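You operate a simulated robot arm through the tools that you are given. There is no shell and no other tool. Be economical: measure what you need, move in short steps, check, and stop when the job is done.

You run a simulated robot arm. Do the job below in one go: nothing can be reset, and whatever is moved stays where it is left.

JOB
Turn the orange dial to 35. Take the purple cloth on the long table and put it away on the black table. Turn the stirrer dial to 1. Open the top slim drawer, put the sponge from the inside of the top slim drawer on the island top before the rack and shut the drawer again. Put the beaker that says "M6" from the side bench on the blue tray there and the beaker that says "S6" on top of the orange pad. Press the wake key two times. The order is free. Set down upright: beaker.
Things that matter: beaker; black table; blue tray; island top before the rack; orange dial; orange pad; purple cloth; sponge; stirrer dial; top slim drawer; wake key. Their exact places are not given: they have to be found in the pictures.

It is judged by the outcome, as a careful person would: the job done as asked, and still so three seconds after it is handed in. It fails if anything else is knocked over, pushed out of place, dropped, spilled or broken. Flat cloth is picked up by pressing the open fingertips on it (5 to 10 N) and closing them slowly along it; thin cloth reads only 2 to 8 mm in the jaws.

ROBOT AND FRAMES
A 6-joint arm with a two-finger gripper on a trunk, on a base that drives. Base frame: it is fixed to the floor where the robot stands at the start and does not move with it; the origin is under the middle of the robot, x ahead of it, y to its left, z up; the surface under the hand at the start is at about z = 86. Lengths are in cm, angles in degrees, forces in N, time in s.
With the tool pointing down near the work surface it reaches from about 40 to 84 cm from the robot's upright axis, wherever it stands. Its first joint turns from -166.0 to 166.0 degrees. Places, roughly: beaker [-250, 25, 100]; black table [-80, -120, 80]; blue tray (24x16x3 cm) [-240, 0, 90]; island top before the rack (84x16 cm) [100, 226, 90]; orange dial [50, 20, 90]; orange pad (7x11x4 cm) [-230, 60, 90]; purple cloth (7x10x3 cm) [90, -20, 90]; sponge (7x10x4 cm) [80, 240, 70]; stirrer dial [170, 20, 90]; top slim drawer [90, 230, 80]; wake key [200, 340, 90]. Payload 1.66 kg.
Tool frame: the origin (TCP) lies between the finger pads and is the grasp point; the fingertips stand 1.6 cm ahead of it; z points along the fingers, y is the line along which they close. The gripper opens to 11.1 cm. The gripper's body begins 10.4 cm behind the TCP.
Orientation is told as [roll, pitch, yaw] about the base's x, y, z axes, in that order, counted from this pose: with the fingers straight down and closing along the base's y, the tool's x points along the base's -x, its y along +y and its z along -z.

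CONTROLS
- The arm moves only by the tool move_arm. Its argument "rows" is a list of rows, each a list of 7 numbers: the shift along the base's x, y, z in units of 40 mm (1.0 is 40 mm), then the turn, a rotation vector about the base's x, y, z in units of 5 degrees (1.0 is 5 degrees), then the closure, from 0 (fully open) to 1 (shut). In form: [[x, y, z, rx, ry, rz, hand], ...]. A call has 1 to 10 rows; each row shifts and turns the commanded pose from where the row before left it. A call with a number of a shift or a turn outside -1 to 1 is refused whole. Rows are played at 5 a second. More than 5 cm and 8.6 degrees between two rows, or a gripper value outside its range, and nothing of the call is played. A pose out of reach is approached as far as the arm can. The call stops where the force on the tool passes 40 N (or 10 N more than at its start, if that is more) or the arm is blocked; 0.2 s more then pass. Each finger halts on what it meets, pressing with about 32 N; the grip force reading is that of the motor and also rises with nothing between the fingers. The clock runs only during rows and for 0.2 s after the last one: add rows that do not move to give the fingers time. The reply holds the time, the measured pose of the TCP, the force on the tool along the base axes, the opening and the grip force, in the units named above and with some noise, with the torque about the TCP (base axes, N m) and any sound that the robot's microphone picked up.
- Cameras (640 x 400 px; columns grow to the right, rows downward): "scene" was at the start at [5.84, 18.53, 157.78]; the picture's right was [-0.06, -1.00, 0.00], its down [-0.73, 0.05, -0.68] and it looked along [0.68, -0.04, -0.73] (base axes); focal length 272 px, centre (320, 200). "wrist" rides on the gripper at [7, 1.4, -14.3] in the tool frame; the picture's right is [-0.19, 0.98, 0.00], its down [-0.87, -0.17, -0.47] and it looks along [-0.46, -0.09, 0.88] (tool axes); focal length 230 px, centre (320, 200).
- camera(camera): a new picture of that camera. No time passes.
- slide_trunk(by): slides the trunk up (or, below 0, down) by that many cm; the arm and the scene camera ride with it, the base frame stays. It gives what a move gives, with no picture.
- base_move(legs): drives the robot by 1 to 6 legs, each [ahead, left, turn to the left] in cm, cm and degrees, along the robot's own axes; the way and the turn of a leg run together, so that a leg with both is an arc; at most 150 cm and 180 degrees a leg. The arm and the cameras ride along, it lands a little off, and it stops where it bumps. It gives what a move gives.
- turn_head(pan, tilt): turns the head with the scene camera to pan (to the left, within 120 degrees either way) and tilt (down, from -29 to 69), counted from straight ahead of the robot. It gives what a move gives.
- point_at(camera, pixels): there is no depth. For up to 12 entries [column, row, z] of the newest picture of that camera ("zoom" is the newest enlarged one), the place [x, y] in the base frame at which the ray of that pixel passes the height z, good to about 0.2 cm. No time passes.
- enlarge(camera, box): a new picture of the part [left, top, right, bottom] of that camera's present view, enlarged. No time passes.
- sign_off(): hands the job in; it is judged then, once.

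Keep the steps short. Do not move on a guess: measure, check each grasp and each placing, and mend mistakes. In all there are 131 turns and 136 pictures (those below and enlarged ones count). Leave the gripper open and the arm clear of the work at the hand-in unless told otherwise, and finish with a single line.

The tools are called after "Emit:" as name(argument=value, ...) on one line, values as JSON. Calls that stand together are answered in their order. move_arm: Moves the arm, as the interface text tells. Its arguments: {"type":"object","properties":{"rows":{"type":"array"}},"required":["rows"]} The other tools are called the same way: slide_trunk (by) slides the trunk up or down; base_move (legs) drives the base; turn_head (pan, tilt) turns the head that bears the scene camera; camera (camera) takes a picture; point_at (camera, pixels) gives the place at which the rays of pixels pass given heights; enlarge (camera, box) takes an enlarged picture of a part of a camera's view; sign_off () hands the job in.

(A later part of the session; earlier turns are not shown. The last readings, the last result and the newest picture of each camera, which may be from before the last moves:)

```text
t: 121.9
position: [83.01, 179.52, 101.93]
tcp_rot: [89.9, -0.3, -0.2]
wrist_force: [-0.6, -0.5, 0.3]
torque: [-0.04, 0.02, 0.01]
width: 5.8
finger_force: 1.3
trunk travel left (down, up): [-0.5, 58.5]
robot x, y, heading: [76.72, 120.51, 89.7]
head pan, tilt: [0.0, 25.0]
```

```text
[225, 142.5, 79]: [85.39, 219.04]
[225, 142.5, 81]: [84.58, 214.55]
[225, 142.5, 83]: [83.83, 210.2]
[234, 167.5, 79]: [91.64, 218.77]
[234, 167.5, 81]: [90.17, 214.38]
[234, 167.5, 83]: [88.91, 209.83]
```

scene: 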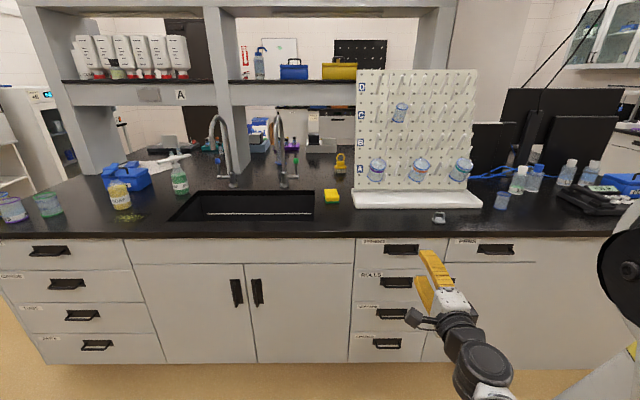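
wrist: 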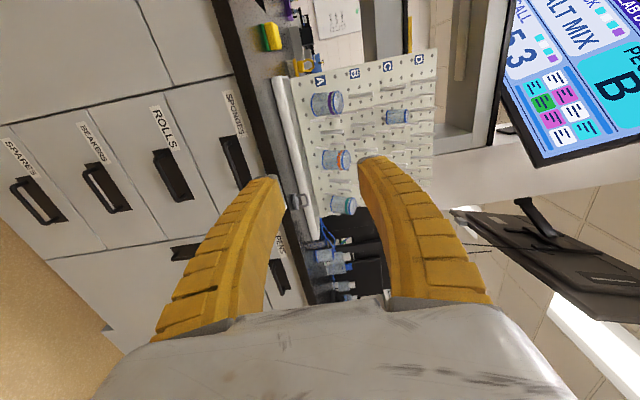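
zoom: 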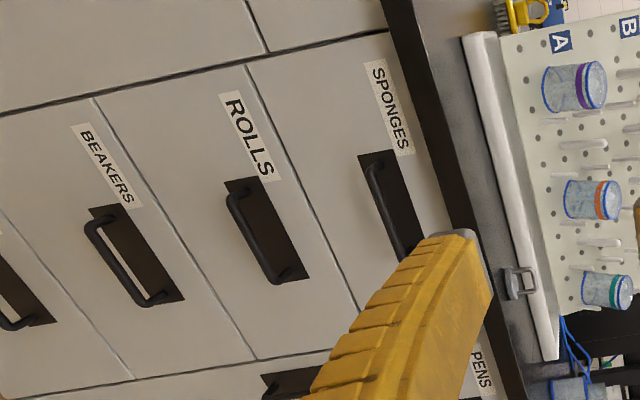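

The bar runs from x≈85 to 96, at y≈215.5 and z≈80.3. I'll move the hand in front of it, with jaws 4.5 cm open, and look again.

Emit:
move_arm(rows=[[0.234, 0.5, -0.7, 0, 0, 0, 0.6], [0.234, 0.5, -0.7, 0, 0, 0, 0.6], [0.234, 0.5, -0.7, 0, 0, 0, 0.6], [0.234, 0.5, -0.7, 0, 0, 0, 0.6], [0.234, 0.6, -0.7, 0, 0, 0, 0.6], [0.234, 0.6, -0.7, 0, 0, 0, 0.6], [0.234, 0.6, -0.7, 0, 0, 0, 0.6], [0.234, 0.6, -0.53, 0, 0, 0, 0.6]])

Emit:
camera(camera="wrist")

Emit:
camera(camera="scene")

```text
t: 123.7
position: [91.06, 199.56, 84.85]
tcp_rot: [90.0, -0.3, -0.1]
wrist_force: [-0.5, -0.4, -0.1]
torque: [-0.01, 0.04, 0.01]
width: 4.66
finger_force: 1.6
out of reach, approached as far as the arm can: row 1, 2, 3, 4
trunk travel left (down, up): [-0.5, 58.5]
robot x, y, heading: [76.93, 120.52, 89.6]
head pan, tilt: [0.0, 25.0]
```

```text
70 pictures are left
```

wrist: 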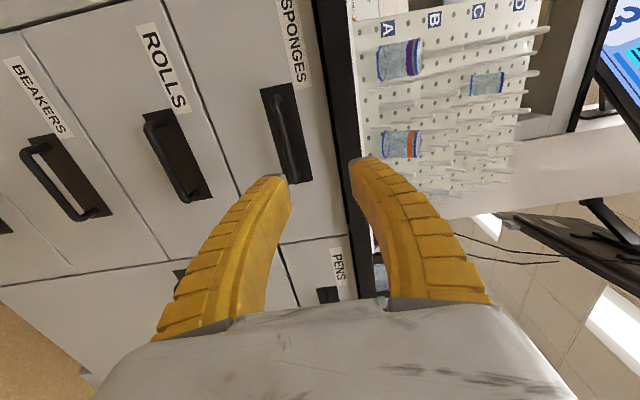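

```text
69 pictures are left
```

scene: 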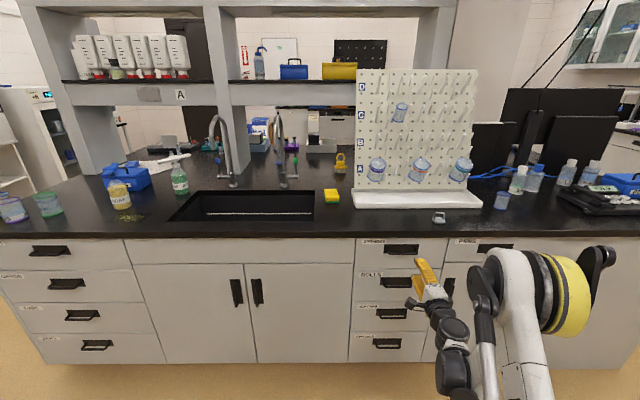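

Emit:
enlarge(camera="wrist", box=[230, 60, 380, 200])

Emit:
enlarge(camera="scene", box=[350, 220, 470, 295])

```text
2.86 times, centred on (305, 130) of wrist
```

zoom: 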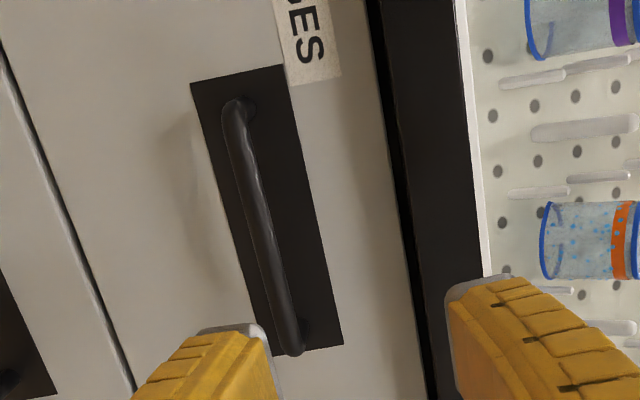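

```text
5.33 times, centred on (410, 258) of scene
```

zoom: 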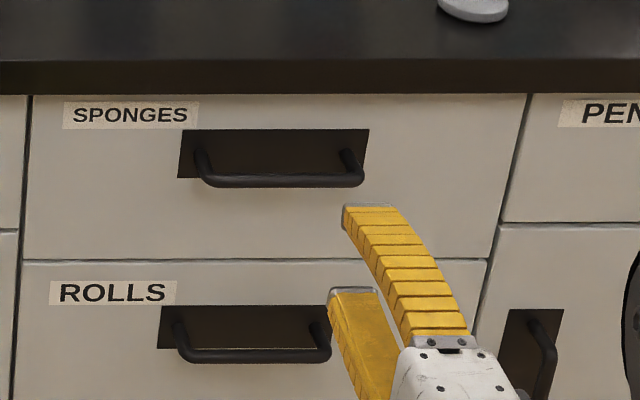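

Emit:
point_at(camera="scene", pixels=[[388.4, 254.4, 79], [388.4, 254.4, 81], [388.4, 254.4, 83], [417.1, 254.8, 79], [417.1, 254.8, 81], [417.1, 254.8, 83], [384, 238.5, 86], [384, 238.5, 84]])

Emit:
point_at(camera="wrist", pixels=[[275.3, 99.2, 79], [275.3, 99.2, 81], [275.3, 99.2, 83], [295.2, 181.4, 79], [295.2, 181.4, 81], [295.2, 181.4, 83]])

```text
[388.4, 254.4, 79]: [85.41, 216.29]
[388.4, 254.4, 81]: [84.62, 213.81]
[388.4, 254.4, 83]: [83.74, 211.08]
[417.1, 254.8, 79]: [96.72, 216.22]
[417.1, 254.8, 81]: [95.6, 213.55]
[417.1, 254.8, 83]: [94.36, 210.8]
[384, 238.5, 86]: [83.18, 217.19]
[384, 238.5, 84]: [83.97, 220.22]
```

```text
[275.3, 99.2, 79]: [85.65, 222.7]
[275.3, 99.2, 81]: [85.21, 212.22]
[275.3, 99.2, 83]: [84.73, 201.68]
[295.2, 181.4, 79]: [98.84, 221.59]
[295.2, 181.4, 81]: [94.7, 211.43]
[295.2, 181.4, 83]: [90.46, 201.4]
```

The bar is at y=214.3, z=80.5, x from 85 to 96. I'll align the height, then go in.

Emit:
move_arm(rows=[[-0.07, 0.2, -0.5, 0, 0, 0, 0.6], [-0.07, 0.2, -0.58, 0, 0, 0, 0.6], [0, 0.5, 0, 0, 0, 0, 0.6], [0, 0, 0, 0, 0, 0, 0.6]])

Emit:
camera(camera="wrist")

```text
t: 124.7
position: [90.72, 203.39, 80.58]
tcp_rot: [90.0, -0.3, -0.2]
wrist_force: [-1.1, 0.3, 0.9]
torque: [0.0, 0.01, 0.02]
width: 4.65
finger_force: 1.7
trunk travel left (down, up): [-0.5, 58.5]
robot x, y, heading: [76.93, 120.67, 89.7]
head pan, tilt: [0.0, 25.0]
```

```text
66 pictures are left
```

wrist: 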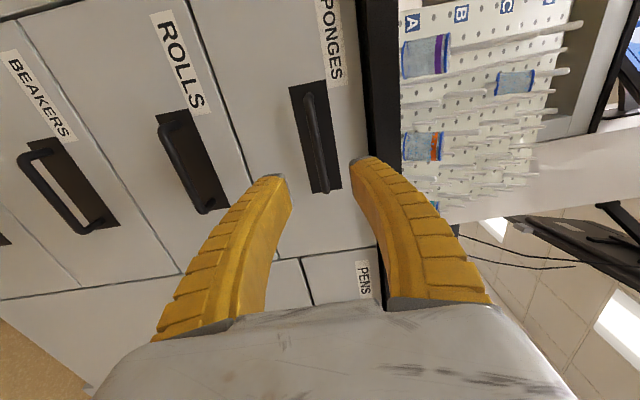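

The bar is now between the two fingertips in the picture. I'll go in and grip.

Emit:
move_arm(rows=[[0, 0.8, 0, 0, 0, 0, 0.6], [0, 0.8, 0, 0, 0, 0, 0.6], [0, 0.7, 0, 0, 0, 0, 0.6], [0, 0.4, 0, 0, 0, 0, 0.6], [0, 0, 0, 0, 0, 0, 0.8], [0, 0, 0, 0, 0, 0, 0.95], [0, 0, 0, 0, 0, 0, 0.95]])

Emit:
camera(camera="wrist")

```text
t: 126.3
position: [90.7, 214.28, 80.37]
tcp_rot: [89.9, -0.3, -0.2]
wrist_force: [-0.7, -1.2, -3.8]
torque: [-0.04, -0.02, -0.02]
width: 1.15
finger_force: 4.2
trunk travel left (down, up): [-0.5, 58.5]
robot x, y, heading: [76.86, 120.69, 89.5]
head pan, tilt: [0.0, 25.0]
```

```text
65 pictures are left
```

wrist: 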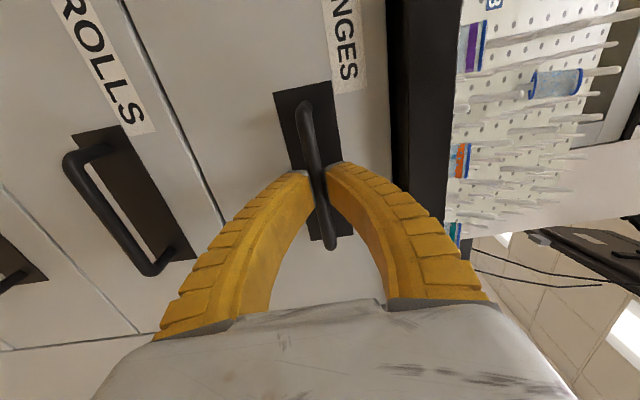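

The bar is in the jaws at a width of 1.15. I'll close fully and pull.

Emit:
move_arm(rows=[[0, 0, 0, 0, 0, 0, 1], [0, -0.2, 0, 0, 0, 0, 1], [0, -0.4, 0, 0, 0, 0, 1], [0, -0.5, 0, 0, 0, 0, 1], [0, -0.5, 0, 0, 0, 0, 1], [0, -0.5, 0, 0, 0, 0, 1], [0, -0.5, 0, 0, 0, 0, 1], [0, -0.5, 0, 0, 0, 0, 1], [0, -0.5, 0, 0, 0, 0, 1], [0, -0.4, 0, 0, 0, 0, 1]])

Emit:
camera(camera="scene")

```text
t: 128.5
position: [90.9, 199.29, 81.02]
tcp_rot: [90.0, -0.3, -0.2]
wrist_force: [-0.8, -0.4, -0.2]
torque: [-0.05, 0.03, 0.01]
width: 0.0
finger_force: 28.5
out of reach, approached as far as the arm can: row 10
trunk travel left (down, up): [-0.5, 58.5]
robot x, y, heading: [77.11, 120.56, 89.6]
head pan, tilt: [0.0, 25.0]
```

```text
64 pictures are left
```

scene: 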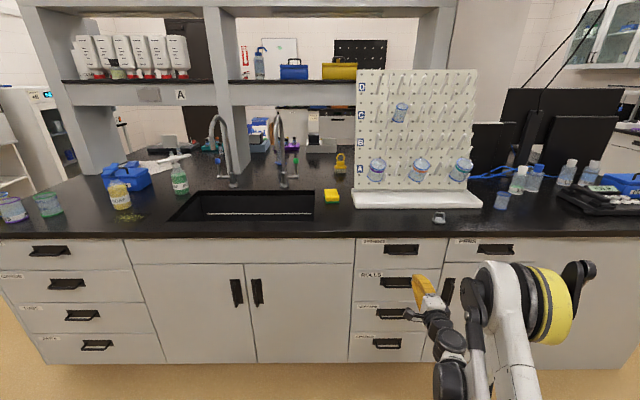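

The grip slipped off: the jaws weren't fully clamped, and the arm's fold-in limit is near anyway. I'll grip again a little deeper, clamp longer, and pull by driving the base back.

Emit:
move_arm(rows=[[0, 0, -0.15, 0, 0, 0, 0.6], [0, 0, 0, 0, 0, 0, 0.6], [0, 0.8, 0, 0, 0, 0, 0.6], [0, 0.8, 0, 0, 0, 0, 0.6], [0, 0.8, 0, 0, 0, 0, 0.6], [0, 0.8, 0, 0, 0, 0, 0.6], [0, 0.7, 0, 0, 0, 0, 0.6], [0, 0.1, 0, 0, 0, 0, 0.6]])

Emit:
enlarge(camera="wrist", box=[240, 80, 400, 260])

```text
t: 130.3
position: [90.97, 215.44, 80.45]
tcp_rot: [89.9, -0.3, -0.2]
wrist_force: [0.3, -0.6, -0.2]
torque: [0.01, 0.01, 0.01]
width: 4.65
finger_force: 1.8
trunk travel left (down, up): [-0.5, 58.5]
robot x, y, heading: [76.96, 120.7, 89.6]
head pan, tilt: [0.0, 25.0]
```

```text
2.22 times, centred on (320, 170) of wrist
```

zoom: 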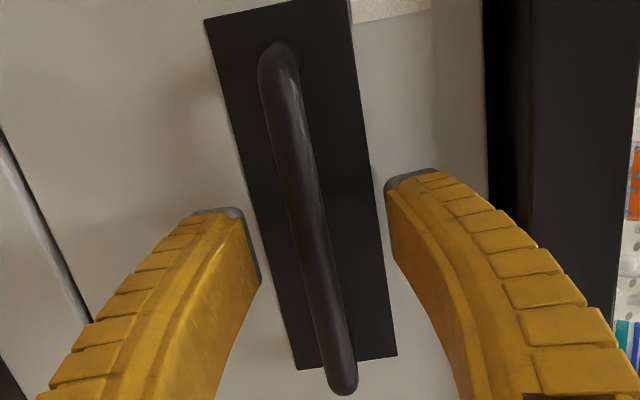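

Emit:
move_arm(rows=[[0, 0, 0, 0, 0, 0, 0.8], [0, 0, 0, 0, 0, 0, 1], [0, 0, 0, 0, 0, 0, 1], [0, 0, 0, 0, 0, 0, 1], [0, 0, 0, 0, 0, 0, 1]])

Emit:
enlarge(camera="wrist", box=[240, 80, 400, 260])

```text
t: 131.5
position: [90.98, 215.44, 80.32]
tcp_rot: [89.9, -0.3, -0.2]
wrist_force: [0.0, 0.6, -4.5]
torque: [0.04, 0.04, -0.04]
width: 0.01
finger_force: 29.0
trunk travel left (down, up): [-0.5, 58.5]
robot x, y, heading: [76.5, 120.8, 89.7]
head pan, tilt: [0.0, 25.0]
```

```text
2.22 times, centred on (320, 170) of wrist
```

zoom: 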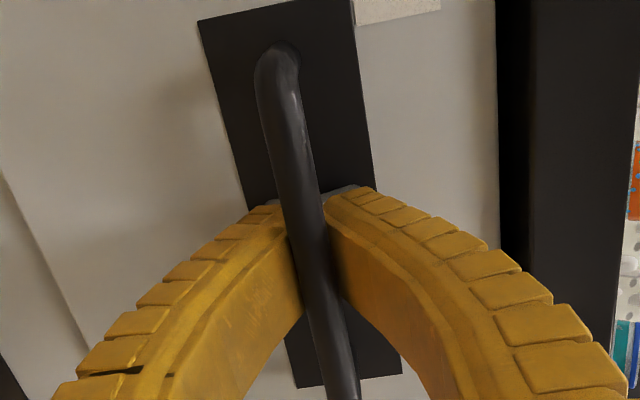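

The fingertips have closed behind the bar, so it's caged. I'll pull by driving back a little and check.

Emit:
base_move(legs=[[-8, 0, 0]])

Emit:
camera(camera="scene")

```text
t: 132.5
position: [90.95, 207.27, 80.39]
tcp_rot: [89.9, -0.3, -0.2]
wrist_force: [0.3, 0.6, 0.9]
torque: [0.01, 0.0, 0.02]
width: 0.0
finger_force: 28.9
trunk travel left (down, up): [-0.5, 58.5]
robot x, y, heading: [77.01, 112.48, 89.6]
head pan, tilt: [0.0, 25.0]
```

```text
61 pictures are left
```

scene: 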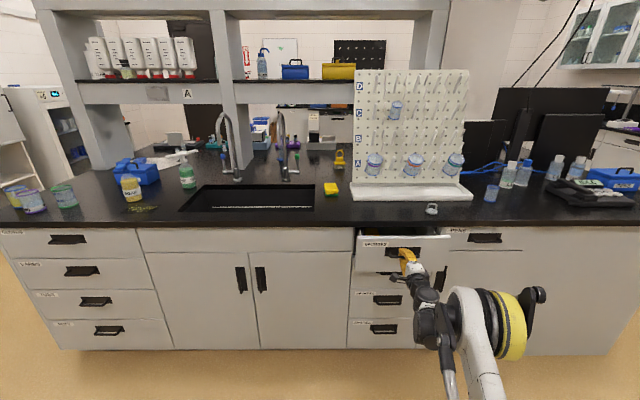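

The drawer is opening. I'll keep pulling another 13 cm.

Emit:
base_move(legs=[[-13, 0, 0]])

Emit:
turn_head(pan=-8, tilt=38)

Emit:
camera(camera="scene")

```text
t: 133.8
position: [90.97, 194.23, 80.25]
tcp_rot: [89.9, -0.3, -0.3]
wrist_force: [0.2, -1.0, 1.0]
torque: [0.06, 0.02, -0.01]
width: 0.01
finger_force: 28.7
trunk travel left (down, up): [-0.5, 58.5]
robot x, y, heading: [76.9, 99.46, 89.5]
head pan, tilt: [0.0, 25.0]
```

```text
t: 134.6
position: [90.95, 194.31, 80.42]
tcp_rot: [89.9, -0.4, -0.3]
wrist_force: [1.3, -0.8, -0.6]
torque: [0.0, -0.01, 0.0]
width: 0.0
finger_force: 29.1
trunk travel left (down, up): [-0.5, 58.5]
robot x, y, heading: [77.01, 99.46, 89.7]
head pan, tilt: [-8.0, 38.0]
```

```text
60 pictures are left
```

scene: 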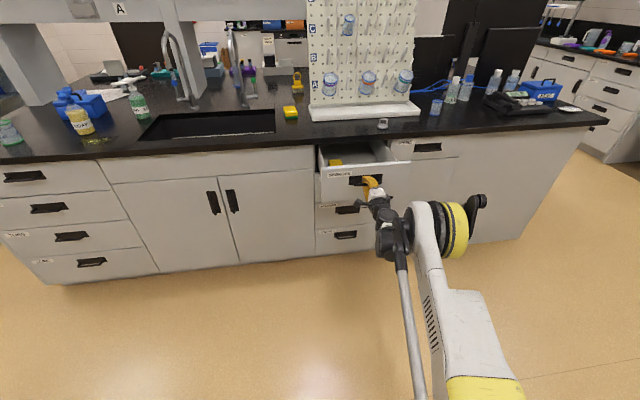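

The sponge is visible at (336,162), partly near the counter edge. I'll pull a bit further for room.

Emit:
base_move(legs=[[-8, 0, 0]])

Emit:
camera(camera="scene")

Emit:
enlarge(camera="scene", box=[280, 90, 440, 200])

```text
t: 135.6
position: [91.1, 186.33, 80.33]
tcp_rot: [90.0, -0.3, -0.5]
wrist_force: [-0.2, -1.4, 1.3]
torque: [0.04, 0.01, -0.01]
width: 0.02
finger_force: 28.2
trunk travel left (down, up): [-0.5, 58.5]
robot x, y, heading: [76.97, 91.64, 89.6]
head pan, tilt: [-8.0, 38.0]
```

```text
59 pictures are left
```

scene: 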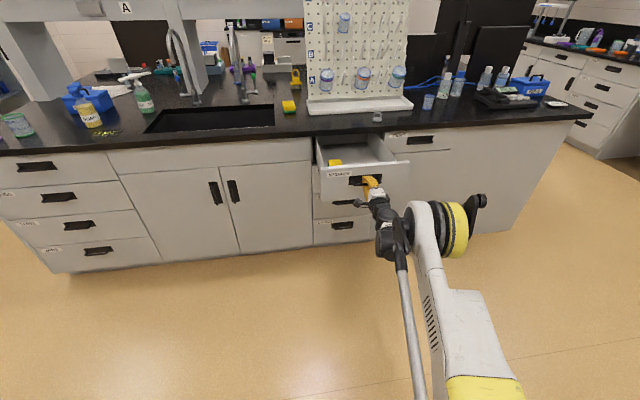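

```text
3.64 times, centred on (360, 145) of scene
```

zoom: 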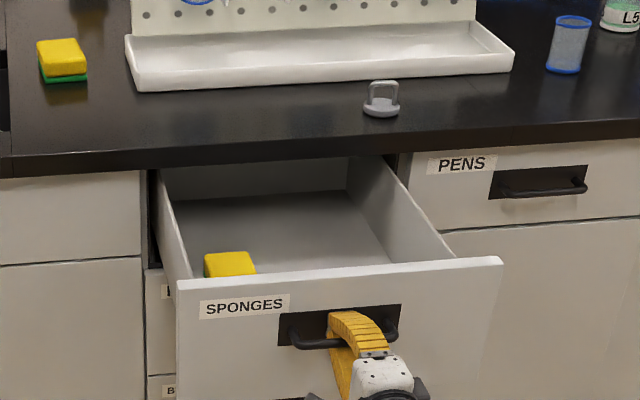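

The drawer is 29 cm open and the sponge is in its front part. I'll open the jaws and back out straight.

Emit:
move_arm(rows=[[0, 0, 0, 0, 0, 0, 0.6], [0, 0, 0, 0, 0, 0, 0.55], [0, 0, 0, 0, 0, 0, 0.55]])

Emit:
base_move(legs=[[-12, 0, 0]])

Emit:
slide_trunk(by=25)

Emit:
camera(camera="scene")

```text
t: 136.4
position: [91.03, 186.27, 80.49]
tcp_rot: [90.0, -0.3, -0.3]
wrist_force: [-0.3, 0.5, 0.8]
torque: [-0.01, -0.03, -0.01]
width: 5.25
finger_force: 1.8
trunk travel left (down, up): [-0.5, 58.5]
robot x, y, heading: [76.62, 91.66, 89.5]
head pan, tilt: [-8.0, 38.0]
```

```text
t: 137.7
position: [90.88, 174.22, 80.35]
tcp_rot: [90.0, -0.3, -0.4]
wrist_force: [0.8, 0.4, 0.0]
torque: [0.01, 0.0, 0.02]
width: 5.23
finger_force: 1.8
trunk travel left (down, up): [-0.5, 58.5]
robot x, y, heading: [76.2, 79.42, 89.6]
head pan, tilt: [-8.0, 38.0]
```

```text
t: 140.3
position: [91.02, 174.32, 105.32]
tcp_rot: [89.8, -0.3, -0.3]
wrist_force: [-0.4, -0.6, 0.5]
torque: [-0.01, 0.01, -0.03]
width: 5.21
finger_force: 1.8
trunk travel left (down, up): [-25.5, 33.5]
robot x, y, heading: [76.36, 79.58, 89.7]
head pan, tilt: [-8.0, 38.0]
```

```text
57 pictures are left
```

scene: 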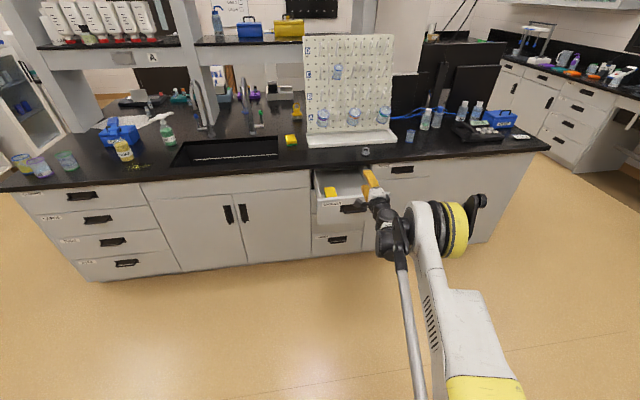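

Now I'll turn the tool back to pointing down while pulling in a bit.

Emit:
move_arm(rows=[[0, -0.3, 0.1, -1, 0, 0, 0.3], [0, -0.3, 0.1, -1, 0, 0, 0], [0, -0.3, 0.1, -1, 0, 0, 0], [0, -0.3, 0.1, -1, 0, 0, 0], [0, -0.3, 0.1, -1, 0, 0, 0], [0, -0.3, 0.1, -1, 0, 0, 0], [0, -0.3, 0.1, -1, 0, 0, 0], [0, -0.3, 0.1, -1, 0, 0, 0], [0, -0.3, 0.1, -1, 0, 0, 0], [0, -0.3, 0.1, -1, 0, 0, 0]])

Emit:
move_arm(rows=[[-0.2, -0.3, 0.1, -1, 0, 0, 0], [-0.2, -0.3, 0.1, -1, 0, 0, 0], [-0.2, -0.3, 0.1, -1, 0, 0, 0], [-0.2, -0.3, 0.1, -1, 0, 0, 0], [-0.2, -0.3, 0.1, -1, 0, 0, 0], [-0.2, -0.3, 0.1, -1, 0, 0, 0], [-0.2, -0.3, 0.1, -1, 0, 0, 0], [-0.2, -0.3, 0.1, -1, 0, 0, 0]])

Emit:
base_move(legs=[[38, 0, 0]])

Emit:
camera(camera="wrist")

Emit:
camera(camera="scene")

```text
t: 142.5
position: [90.92, 162.29, 109.37]
tcp_rot: [39.9, -0.3, 0.0]
wrist_force: [0.1, -0.5, 0.6]
torque: [0.03, 0.02, 0.01]
width: 11.08
finger_force: 0.1
trunk travel left (down, up): [-25.5, 33.5]
robot x, y, heading: [76.48, 79.22, 89.5]
head pan, tilt: [-8.0, 38.0]
```

```text
t: 144.3
position: [84.32, 152.69, 112.51]
tcp_rot: [-0.1, -0.4, 0.3]
wrist_force: [0.4, 0.4, -0.3]
torque: [0.05, 0.0, 0.0]
width: 11.06
finger_force: 0.1
trunk travel left (down, up): [-25.5, 33.5]
robot x, y, heading: [77.04, 79.65, 89.7]
head pan, tilt: [-8.0, 38.0]
```

```text
t: 146.7
position: [84.53, 190.65, 112.53]
tcp_rot: [-0.2, -0.3, 0.4]
wrist_force: [0.5, 0.6, -1.0]
torque: [-0.03, 0.0, 0.01]
width: 11.09
finger_force: 0.0
trunk travel left (down, up): [-25.5, 33.5]
robot x, y, heading: [77.08, 117.23, 89.7]
head pan, tilt: [-8.0, 38.0]
```

```text
56 pictures are left
```

wrist: 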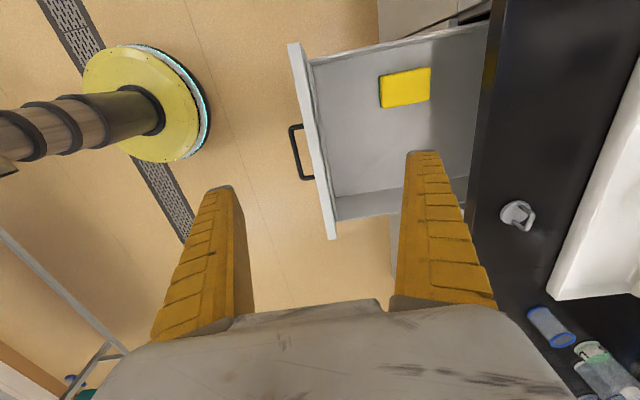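

```text
55 pictures are left
```

scene: 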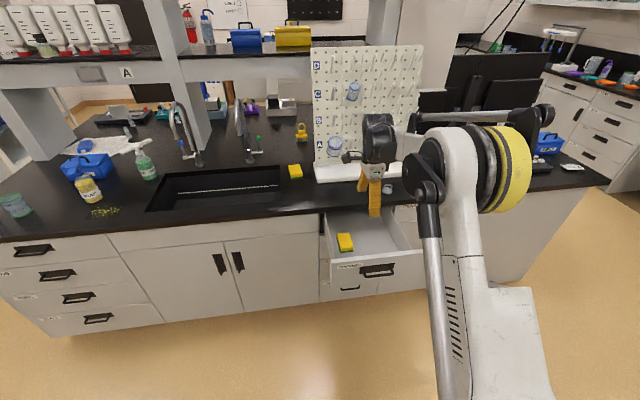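

I can see the sponge, whose long side runs along y. I'll triangulate it, the drawer walls, and the grey stopper and tray on the island top.

Emit:
enlarge(camera="scene", box=[310, 150, 440, 290])

Emit:
point_at(camera="wrist", pixels=[[380, 76, 74], [431, 67, 74], [430, 99, 74], [382, 108, 74], [380, 76, 78], [431, 67, 78], [430, 99, 78], [382, 108, 78], [505, 100, 91], [517, 215, 91], [550, 290, 91], [329, 225, 84]])

Emit:
point_at(camera="scene", pixels=[[345, 242, 74], [345, 242, 76], [345, 242, 78], [295, 171, 93], [316, 181, 91], [388, 188, 91], [330, 213, 91], [330, 213, 88]])

```text
2.86 times, centred on (375, 220) of scene
```

zoom: 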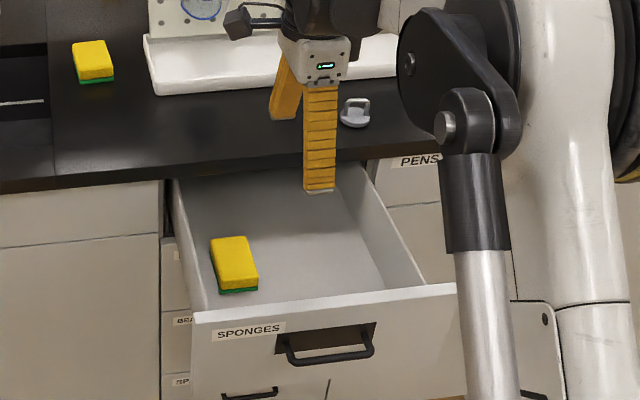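

```text
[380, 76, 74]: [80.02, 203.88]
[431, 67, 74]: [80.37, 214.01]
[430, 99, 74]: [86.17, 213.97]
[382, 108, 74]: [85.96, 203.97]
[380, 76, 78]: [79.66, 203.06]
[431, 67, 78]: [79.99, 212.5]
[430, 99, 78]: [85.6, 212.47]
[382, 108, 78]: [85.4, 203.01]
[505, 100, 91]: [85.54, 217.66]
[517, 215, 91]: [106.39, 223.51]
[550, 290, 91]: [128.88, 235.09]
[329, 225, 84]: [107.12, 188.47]
```

```text
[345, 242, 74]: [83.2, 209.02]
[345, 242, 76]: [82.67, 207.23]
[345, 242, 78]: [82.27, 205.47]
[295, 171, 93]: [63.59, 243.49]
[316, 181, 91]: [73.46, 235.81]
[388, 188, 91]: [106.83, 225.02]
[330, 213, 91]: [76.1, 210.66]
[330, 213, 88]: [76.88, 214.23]
```

The sponge is centred at (83.1, 209) with its top at z≈74. I'll check the left wall's clearance before choosing the jaw opening.

Emit:
enlarge(camera="wrist", box=[280, 10, 500, 150])

Emit:
point_at(camera="wrist", pixels=[[400, 41, 84], [400, 45, 84], [400, 53, 70], [300, 45, 84], [312, 66, 70], [330, 150, 70], [440, 200, 70]])

```text
2.86 times, centred on (390, 80) of wrist
```

zoom: 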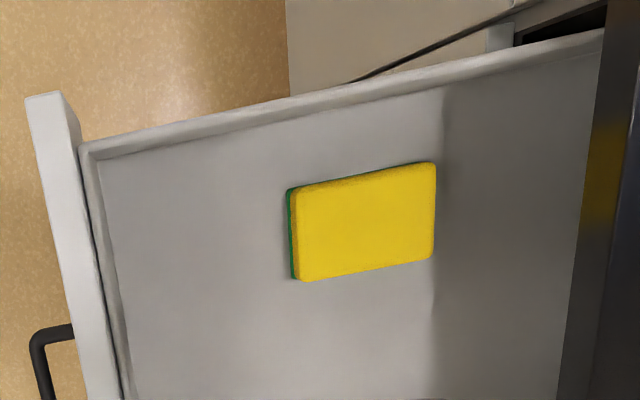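

```text
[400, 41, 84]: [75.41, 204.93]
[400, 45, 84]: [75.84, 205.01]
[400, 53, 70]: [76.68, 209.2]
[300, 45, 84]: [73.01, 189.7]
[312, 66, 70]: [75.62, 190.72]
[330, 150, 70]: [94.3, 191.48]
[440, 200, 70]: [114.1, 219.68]
```

The left wall's inner face is at x≈76.5, so I'll use a 9 cm opening centred at x=83.5. I'll drive ahead, then turn the jaws to close along x.

Emit:
base_move(legs=[[14, 0, 0]])

Emit:
move_arm(rows=[[0, 0, -0.1, 0, 0, 1, 0.19], [0, 0, -0.1, 0, 0, 1, 0.19], [0, 0, -0.1, 0, 0, 1, 0.19], [0, 0, -0.1, 0, 0, 1, 0.19], [0, 0, -0.1, 0, 0, 1, 0.19], [0, 0, -0.1, 0, 0, 1, 0.19], [0, 0, -0.1, 0, 0, 1, 0.19], [0, 0, -0.1, 0, 0, 1, 0.19], [0, 0, -0.1, 0, 0, 1, 0.19], [0, 0, -0.1, 0, 0, 1, 0.19]])

Emit:
move_arm(rows=[[0, 0, -0.2, 0, 0, 1, 0.19], [0, 0, -0.2, 0, 0, 1, 0.19], [0, 0, -0.2, 0, 0, 1, 0.19], [0, 0, -0.2, 0, 0, 1, 0.19], [0, 0, -0.2, 0, 0, 1, 0.19], [0, 0, -0.2, 0, 0, 1, 0.19], [0, 0, -0.2, 0, 0, 1, 0.19], [0, 0, -0.2, 0, 0, 1, 0.19]])

Emit:
camera(camera="wrist")

```text
t: 148.0
position: [84.58, 204.46, 112.54]
tcp_rot: [0.0, -0.3, 0.5]
wrist_force: [0.3, 0.5, -0.4]
torque: [-0.03, 0.02, 0.0]
width: 11.1
finger_force: 0.0
trunk travel left (down, up): [-25.5, 33.5]
robot x, y, heading: [77.09, 131.11, 89.9]
head pan, tilt: [-8.0, 38.0]
```

```text
t: 150.2
position: [84.56, 204.53, 108.53]
tcp_rot: [-0.1, -0.4, 50.6]
wrist_force: [0.1, 0.0, -0.6]
torque: [-0.01, 0.0, 0.03]
width: 9.11
finger_force: 0.8
trunk travel left (down, up): [-25.5, 33.5]
robot x, y, heading: [76.83, 131.26, 89.8]
head pan, tilt: [-8.0, 38.0]
```

```text
t: 152.0
position: [84.48, 204.46, 102.05]
tcp_rot: [-0.1, -0.3, 90.6]
wrist_force: [-0.4, -0.4, 0.1]
torque: [0.0, -0.02, -0.01]
width: 9.1
finger_force: 0.8
trunk travel left (down, up): [-25.5, 33.5]
robot x, y, heading: [77.17, 131.15, 89.7]
head pan, tilt: [-8.0, 38.0]
```

```text
52 pictures are left
```

wrist: 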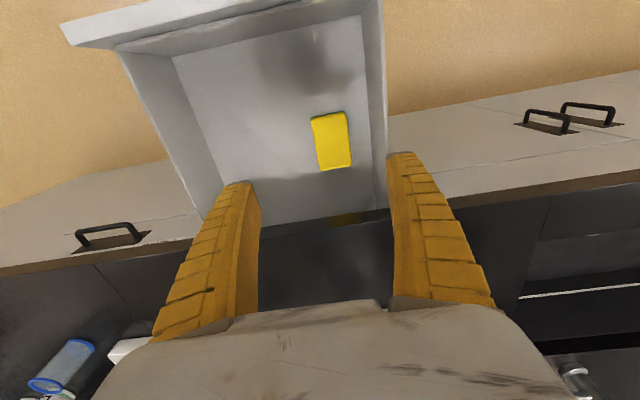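

Emit:
point_at(camera="wrist", pixels=[[311, 117, 74], [346, 112, 74], [352, 166, 74], [319, 171, 74], [380, 120, 84], [385, 150, 84], [366, 130, 70], [372, 165, 70], [330, 222, 91]])

```text
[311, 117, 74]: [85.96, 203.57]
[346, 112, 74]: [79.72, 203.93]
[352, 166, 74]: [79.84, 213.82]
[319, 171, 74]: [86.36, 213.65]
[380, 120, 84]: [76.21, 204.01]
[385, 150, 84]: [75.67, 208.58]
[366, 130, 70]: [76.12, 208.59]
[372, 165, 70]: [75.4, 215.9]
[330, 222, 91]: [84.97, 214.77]
```

The sponge spans x 79.8–86.2 and the wall is at 76.2. I'll descend at (83.4, 207.5) to z=73.

Emit:
move_arm(rows=[[-0.15, 0.4, -0.8, 0, 0, 0, 0.22], [-0.12, 0.36, -0.8, 0, 0, 0, 0.22], [0, 0, -0.9, 0, 0, 0, 0.22], [0, 0, -0.9, 0, 0, 0, 0.22], [0, 0, -0.9, 0, 0, 0, 0.22], [0, 0, -0.8, 0, 0, 0, 0.22], [0, 0, -0.7, 0, 0, 0, 0.22], [0, 0, -0.6, 0, 0, 0, 0.22], [0, 0, -0.5, 0, 0, 0, 0.22], [0, 0, -0.3, 0, 0, 0, 0.22]])

Emit:
camera(camera="wrist")

```text
t: 154.2
position: [83.19, 203.06, 78.07]
tcp_rot: [-0.1, -0.4, 90.6]
wrist_force: [-0.2, 0.7, -0.8]
torque: [0.02, -0.01, 0.01]
width: 8.75
finger_force: 1.3
out of reach, approached as far as the arm can: row 6, 7, 8, 9, 10
trunk travel left (down, up): [-25.5, 33.5]
robot x, y, heading: [76.92, 131.22, 89.9]
head pan, tilt: [-8.0, 38.0]
```

```text
51 pictures are left
```

wrist: 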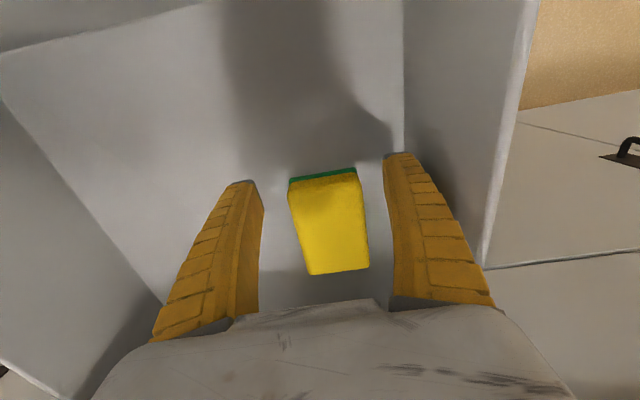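

The arm is at its reach limit for this trunk height. I'll raise the hand 8 cm, lower the trunk 12 cm, then continue.

Emit:
move_arm(rows=[[0, 0, 0.7, 0, 0, 0, 0.22], [0, 0.3, 0.7, 0, 0, 0, 0.22], [0, 0.8, 0.6, 0, 0, 0, 0.22]])

Emit:
slide_trunk(by=-10)

```text
t: 155.0
position: [83.35, 207.59, 86.11]
tcp_rot: [0.0, -0.3, 90.6]
wrist_force: [-0.4, -0.4, -0.2]
torque: [0.02, 0.01, 0.0]
width: 8.76
finger_force: 0.5
trunk travel left (down, up): [-25.5, 33.5]
robot x, y, heading: [77.16, 131.34, 89.9]
head pan, tilt: [-8.0, 38.0]
```

```text
t: 156.3
position: [83.36, 207.43, 76.09]
tcp_rot: [-0.1, -0.5, 90.5]
wrist_force: [0.3, 0.6, -0.4]
torque: [-0.01, -0.02, -0.03]
width: 8.77
finger_force: 0.8
trunk travel left (down, up): [-15.5, 43.5]
robot x, y, heading: [77.38, 131.31, 89.6]
head pan, tilt: [-8.0, 38.0]
```

Now I'll lower the last 3 cm and close on the sponge.

Emit:
move_arm(rows=[[0, 0, -0.4, 0, 0, 0, 0.22], [0, 0, -0.37, 0, 0, 0, 0.22], [0, 0, 0, 0, 0, 0, 0.35], [0, 0, 0, 0, 0, 0, 0.5], [0, 0, 0, 0, 0, 0, 0.65], [0, 0, 0, 0, 0, 0, 0.8], [0, 0, 0, 0, 0, 0, 0.8]])

Emit:
camera(camera="wrist")

```text
t: 156.9
position: [83.29, 207.61, 74.31]
tcp_rot: [-0.1, -0.6, 90.5]
wrist_force: [-3.8, 1.6, 39.6]
torque: [-0.06, 0.22, 0.03]
width: 6.0
finger_force: 33.9
trunk travel left (down, up): [-15.5, 43.5]
robot x, y, heading: [77.03, 131.65, 89.8]
head pan, tilt: [-8.0, 38.0]
stopped in row 2: the force on the tool passed its limit at 55 N (the readings are from after the stop); the commanded pose is now the measured one
```

```text
50 pictures are left
```

wrist: 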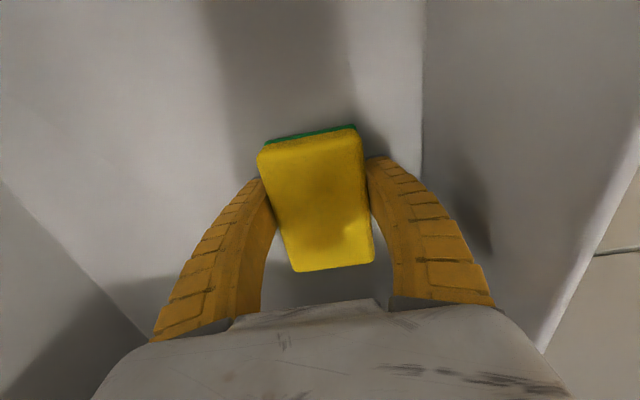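

The fingertips touched the drawer floor, and the sponge is gripped at 6.0. I'll lift it straight up.

Emit:
move_arm(rows=[[0, 0, 0.1, 0, 0, 0, 0.8], [0, 0, 0.4, 0, 0, 0, 0.8], [0, 0, 0.8, 0, 0, 0, 0.8], [0, 0, 0.9, 0, 0, 0, 0.8], [0, 0, 0.9, 0, 0, 0, 0.8], [0, 0, 0.9, 0, 0, 0, 0.8], [0, 0, 0.9, 0, 0, 0, 0.8], [0, 0, 0.9, 0, 0, 0, 0.8], [0, 0, 0.9, 0, 0, 0, 0.8], [0, 0, 0.6, 0, 0, 0, 0.8]])

Emit:
camera(camera="wrist")

Emit:
camera(camera="scene")

```text
t: 159.1
position: [83.26, 207.69, 103.16]
tcp_rot: [-0.1, -0.3, 90.5]
wrist_force: [-0.1, -0.7, -0.9]
torque: [-0.01, 0.0, -0.03]
width: 5.91
finger_force: 31.5
trunk travel left (down, up): [-15.5, 43.5]
robot x, y, heading: [76.94, 131.07, 90.1]
head pan, tilt: [-8.0, 38.0]
```

```text
49 pictures are left
```

wrist: 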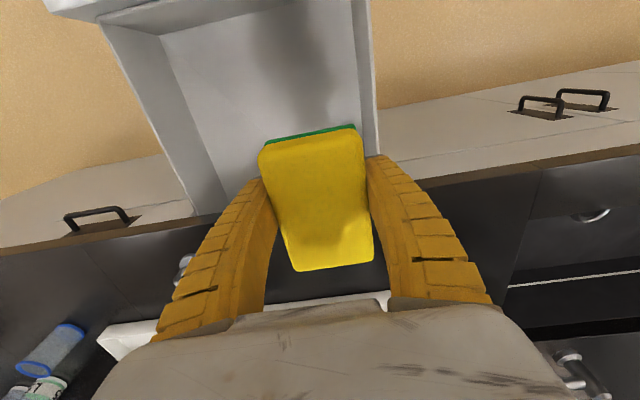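

```text
48 pictures are left
```

scene: 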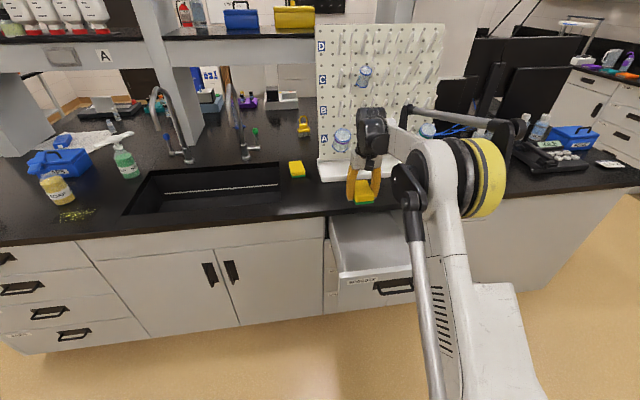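

The sponge is held clear. I'll drive 14 cm ahead so I can reach the strip of island top before the rack.

Emit:
base_move(legs=[[14, 0, 0]])

Emit:
camera(camera="wrist")

Emit:
camera(camera="scene")

```text
t: 160.4
position: [83.31, 221.74, 103.18]
tcp_rot: [-0.1, -0.3, 90.5]
wrist_force: [1.2, -0.2, -0.5]
torque: [-0.04, -0.01, -0.02]
width: 5.96
finger_force: 32.3
trunk travel left (down, up): [-15.5, 43.5]
robot x, y, heading: [76.81, 145.19, 89.9]
head pan, tilt: [-8.0, 38.0]
```

```text
47 pictures are left
```

wrist: 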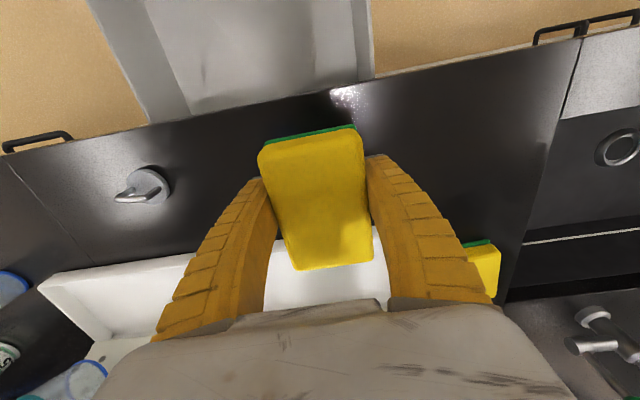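

```text
46 pictures are left
```

scene: 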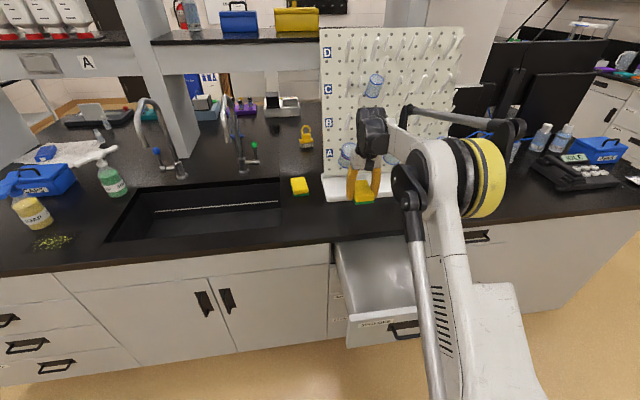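

Emit:
point_at(camera="wrist", pixels=[[190, 257, 91], [190, 257, 94], [40, 282, 91], [148, 190, 91], [300, 95, 91], [300, 100, 88], [385, 230, 93]])

Emit:
point_at(camera="scene", pixels=[[325, 201, 91], [325, 201, 88], [330, 236, 91], [330, 236, 88], [300, 195, 91]])

```text
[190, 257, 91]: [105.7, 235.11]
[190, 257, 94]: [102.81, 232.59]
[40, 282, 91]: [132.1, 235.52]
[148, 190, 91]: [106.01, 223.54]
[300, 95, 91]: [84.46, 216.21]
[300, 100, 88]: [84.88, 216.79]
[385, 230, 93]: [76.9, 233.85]
```

```text
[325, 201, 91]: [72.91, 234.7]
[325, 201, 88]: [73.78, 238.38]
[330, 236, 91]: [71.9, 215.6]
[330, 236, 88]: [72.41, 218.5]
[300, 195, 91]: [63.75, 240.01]
```

The strip runs from y 215.8 to 235. I'll place the sponge at its middle, around x=86, lowering until it touches.

Emit:
move_arm(rows=[[0.3, 0.28, -0.5, 0, 0, 0, 0.8], [0.3, 0.28, -0.6, 0, 0, 0, 0.8], [0, 0, -0.6, 0, 0, 0, 0.8], [0, 0, -0.5, 0, 0, 0, 0.8], [0, 0, -0.2, 0, 0, 0, 0.8], [0, 0, -0.1, 0, 0, 0, 0.8], [0, 0, -0.1, 0, 0, 0, 0.8]])

```text
t: 162.0
position: [85.82, 224.03, 92.81]
tcp_rot: [-0.1, -0.4, 90.4]
wrist_force: [0.5, 0.6, -0.1]
torque: [0.0, 0.02, -0.02]
width: 5.93
finger_force: 31.7
trunk travel left (down, up): [-15.5, 43.5]
robot x, y, heading: [77.45, 145.44, 90.2]
head pan, tilt: [-8.0, 38.0]
```

Emit:
move_arm(rows=[[0, 0, -0.1, 0, 0, 0, 0.8], [0, 0, -0.1, 0, 0, 0, 0.8], [0, 0, 0, 0, 0, 0, 0.8]])

```text
t: 162.8
position: [85.81, 224.06, 91.97]
tcp_rot: [-0.2, -0.4, 90.5]
wrist_force: [0.1, 0.0, -0.1]
torque: [-0.02, -0.03, -0.01]
width: 5.93
finger_force: 32.1
trunk travel left (down, up): [-15.5, 43.5]
robot x, y, heading: [77.16, 145.26, 90.1]
head pan, tilt: [-8.0, 38.0]
```

Emit:
move_arm(rows=[[0, 0, -0.1, 0, 0, 0, 0.8], [0, 0, -0.1, 0, 0, 0, 0.8], [0, 0, -0.1, 0, 0, 0, 0.8], [0, 0, 0, 0, 0, 0, 0.8]])

Emit:
enlarge(camera="scene", box=[310, 140, 430, 230])

```text
t: 163.5
position: [85.82, 223.82, 91.46]
tcp_rot: [-0.2, -0.7, 90.6]
wrist_force: [0.2, -1.1, 17.5]
torque: [-0.11, 0.19, 0.07]
width: 5.93
finger_force: 32.0
trunk travel left (down, up): [-15.5, 43.5]
robot x, y, heading: [76.93, 145.5, 89.6]
head pan, tilt: [-8.0, 38.0]
stopped in row 3: the force on the tool passed its limit at 46 N (the readings are from after the stop); the commanded pose is now the measured one
```

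```text
4.44 times, centred on (370, 185) of scene
```

zoom: 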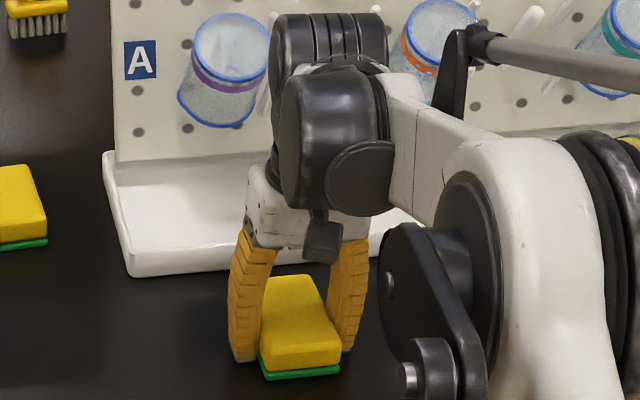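

The sponge touched down: surface z≈89.9. I'll release, rise and pull back.

Emit:
move_arm(rows=[[0, 0, 0.05, 0, 0, 0, 0.5], [0, 0, 0, 0, 0, 0, 0.25], [0, 0, 0, 0, 0, 0, 0.1], [0, 0, 0.4, 0, 0, 0, 0.1], [0, 0, 0.9, 0, 0, 0, 0.1], [0, 0, 0.9, 0, 0, 0, 0.1], [0, 0, 0.9, 0, 0, 0, 0.1]])

Emit:
camera(camera="wrist")

```text
t: 165.1
position: [85.89, 223.88, 104.11]
tcp_rot: [-0.1, -0.8, 90.5]
wrist_force: [0.3, 0.4, -0.5]
torque: [-0.02, 0.03, 0.05]
width: 10.04
finger_force: 1.0
trunk travel left (down, up): [-15.5, 43.5]
robot x, y, heading: [77.28, 145.49, 89.8]
head pan, tilt: [-8.0, 38.0]
```

```text
44 pictures are left
```

wrist: 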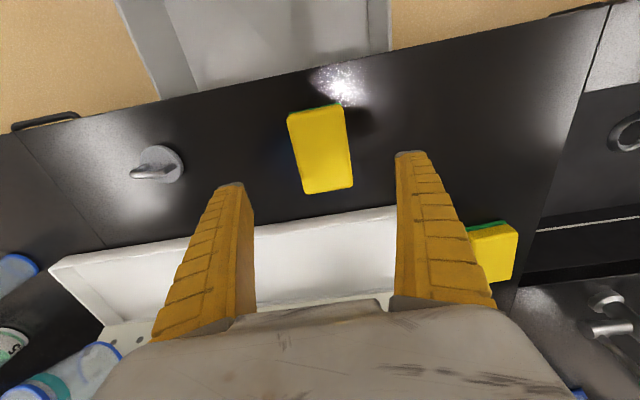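

The sponge lies before the rack. To close the drawer I'll push on the handle bar with shut, downward fingers. First I'll back off.

Emit:
base_move(legs=[[-35, 0, 0]])

Emit:
move_arm(rows=[[0.3, -0.8, 0, 0, 0, 0, 1], [0.3, -0.8, 0, 0, 0, 0, 1], [0.3, -0.8, 0, 0, 0, 0, 1], [0.28, -0.9, 0, 0, 0, 0, 1]])

Emit:
camera(camera="wrist")

Emit:
camera(camera="scene")

```text
t: 167.4
position: [85.32, 188.94, 104.17]
tcp_rot: [-0.1, -0.6, 90.8]
wrist_force: [1.0, -0.4, -0.7]
torque: [0.08, 0.0, 0.01]
width: 10.07
finger_force: 0.5
trunk travel left (down, up): [-15.5, 43.5]
robot x, y, heading: [77.07, 110.11, 90.0]
head pan, tilt: [-8.0, 38.0]
```

```text
t: 168.4
position: [90.06, 175.64, 104.2]
tcp_rot: [0.0, -0.7, 91.0]
wrist_force: [0.5, -0.5, -0.5]
torque: [0.01, -0.04, 0.0]
width: 0.02
finger_force: 28.7
trunk travel left (down, up): [-15.5, 43.5]
robot x, y, heading: [77.4, 110.16, 90.1]
head pan, tilt: [-8.0, 38.0]
```

```text
43 pictures are left
```

wrist: 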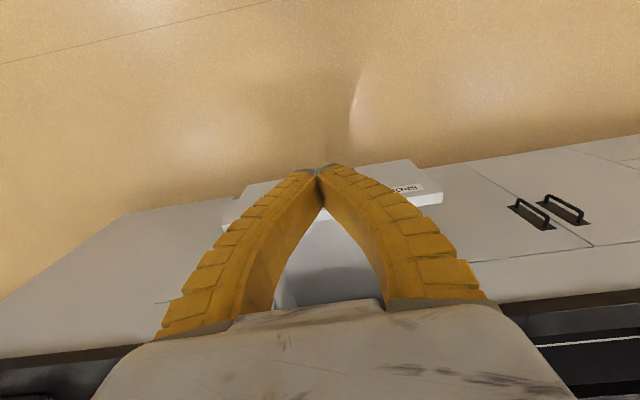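

```text
42 pictures are left
```

scene: 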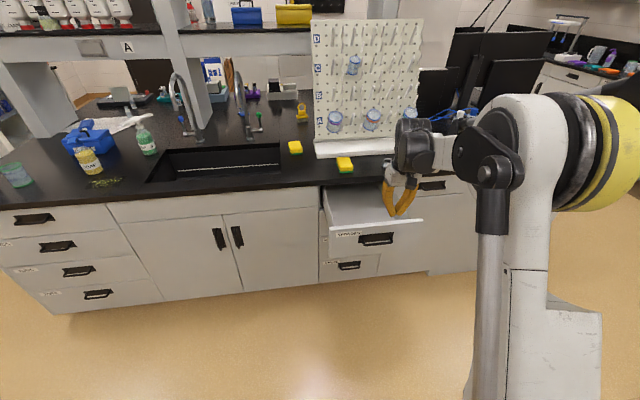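

Emit:
point_at(camera="wrist", pixels=[[240, 225, 84.5], [442, 193, 84.5], [442, 205, 84.5], [410, 160, 72], [245, 190, 72]])

Emit:
point_at(camera="scene", pixels=[[330, 228, 84.5], [424, 219, 84.5], [361, 244, 80.5], [393, 242, 80.5]])

```text
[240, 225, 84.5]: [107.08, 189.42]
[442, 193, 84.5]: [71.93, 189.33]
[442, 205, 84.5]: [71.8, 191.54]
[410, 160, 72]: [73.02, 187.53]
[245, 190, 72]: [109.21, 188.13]
```

```text
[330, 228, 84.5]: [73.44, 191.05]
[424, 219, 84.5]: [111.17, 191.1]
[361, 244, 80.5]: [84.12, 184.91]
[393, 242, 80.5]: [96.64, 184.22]
```

The front is at y=189 and the bar at y≈185. I'll go down in front of it.

Emit:
move_arm(rows=[[0, 0, -0.9, 0, 0, 0, 1], [0, 0, -0.9, 0, 0, 0, 1], [0, 0, -0.9, 0, 0, 0, 1], [0, 0, -0.9, 0, 0, 0, 1], [0, 0, -0.9, 0, 0, 0, 1], [0, 0, -0.8, 0, 0, 0, 1], [0, 0, -0.6, 0, 0, 0, 1]])

Emit:
camera(camera="scene")

```text
t: 170.0
position: [90.1, 175.58, 80.5]
tcp_rot: [-0.1, -0.6, 90.8]
wrist_force: [0.9, 0.9, 0.3]
torque: [0.02, 0.0, -0.01]
width: 0.0
finger_force: 28.3
trunk travel left (down, up): [-15.5, 43.5]
robot x, y, heading: [77.11, 110.34, 89.8]
head pan, tilt: [-8.0, 38.0]
```

```text
41 pictures are left
```

scene: 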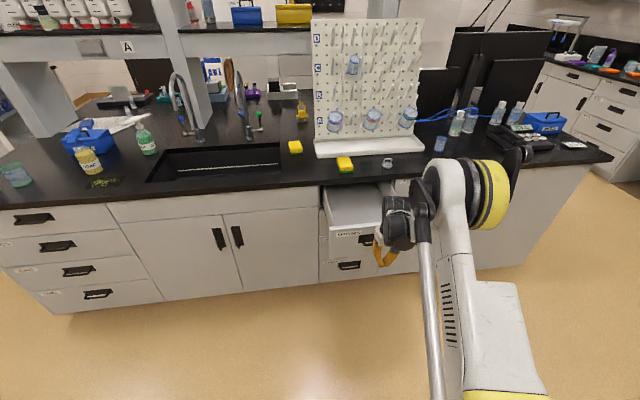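

I'll push by driving ahead, first most of the way.

Emit:
base_move(legs=[[30, 0, 0]])

Emit:
camera(camera="scene")

```text
t: 172.0
position: [90.19, 206.21, 80.52]
tcp_rot: [0.0, -0.6, 90.7]
wrist_force: [-0.5, 0.5, -1.1]
torque: [-0.01, -0.03, -0.01]
width: 0.01
finger_force: 28.5
trunk travel left (down, up): [-15.5, 43.5]
robot x, y, heading: [77.16, 141.21, 90.1]
head pan, tilt: [-8.0, 38.0]
```

```text
40 pictures are left
```

scene: 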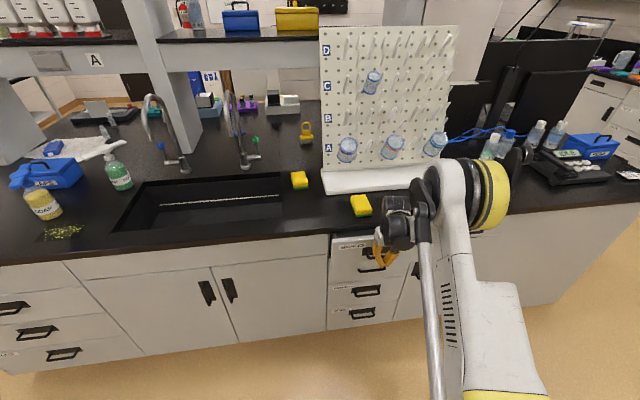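

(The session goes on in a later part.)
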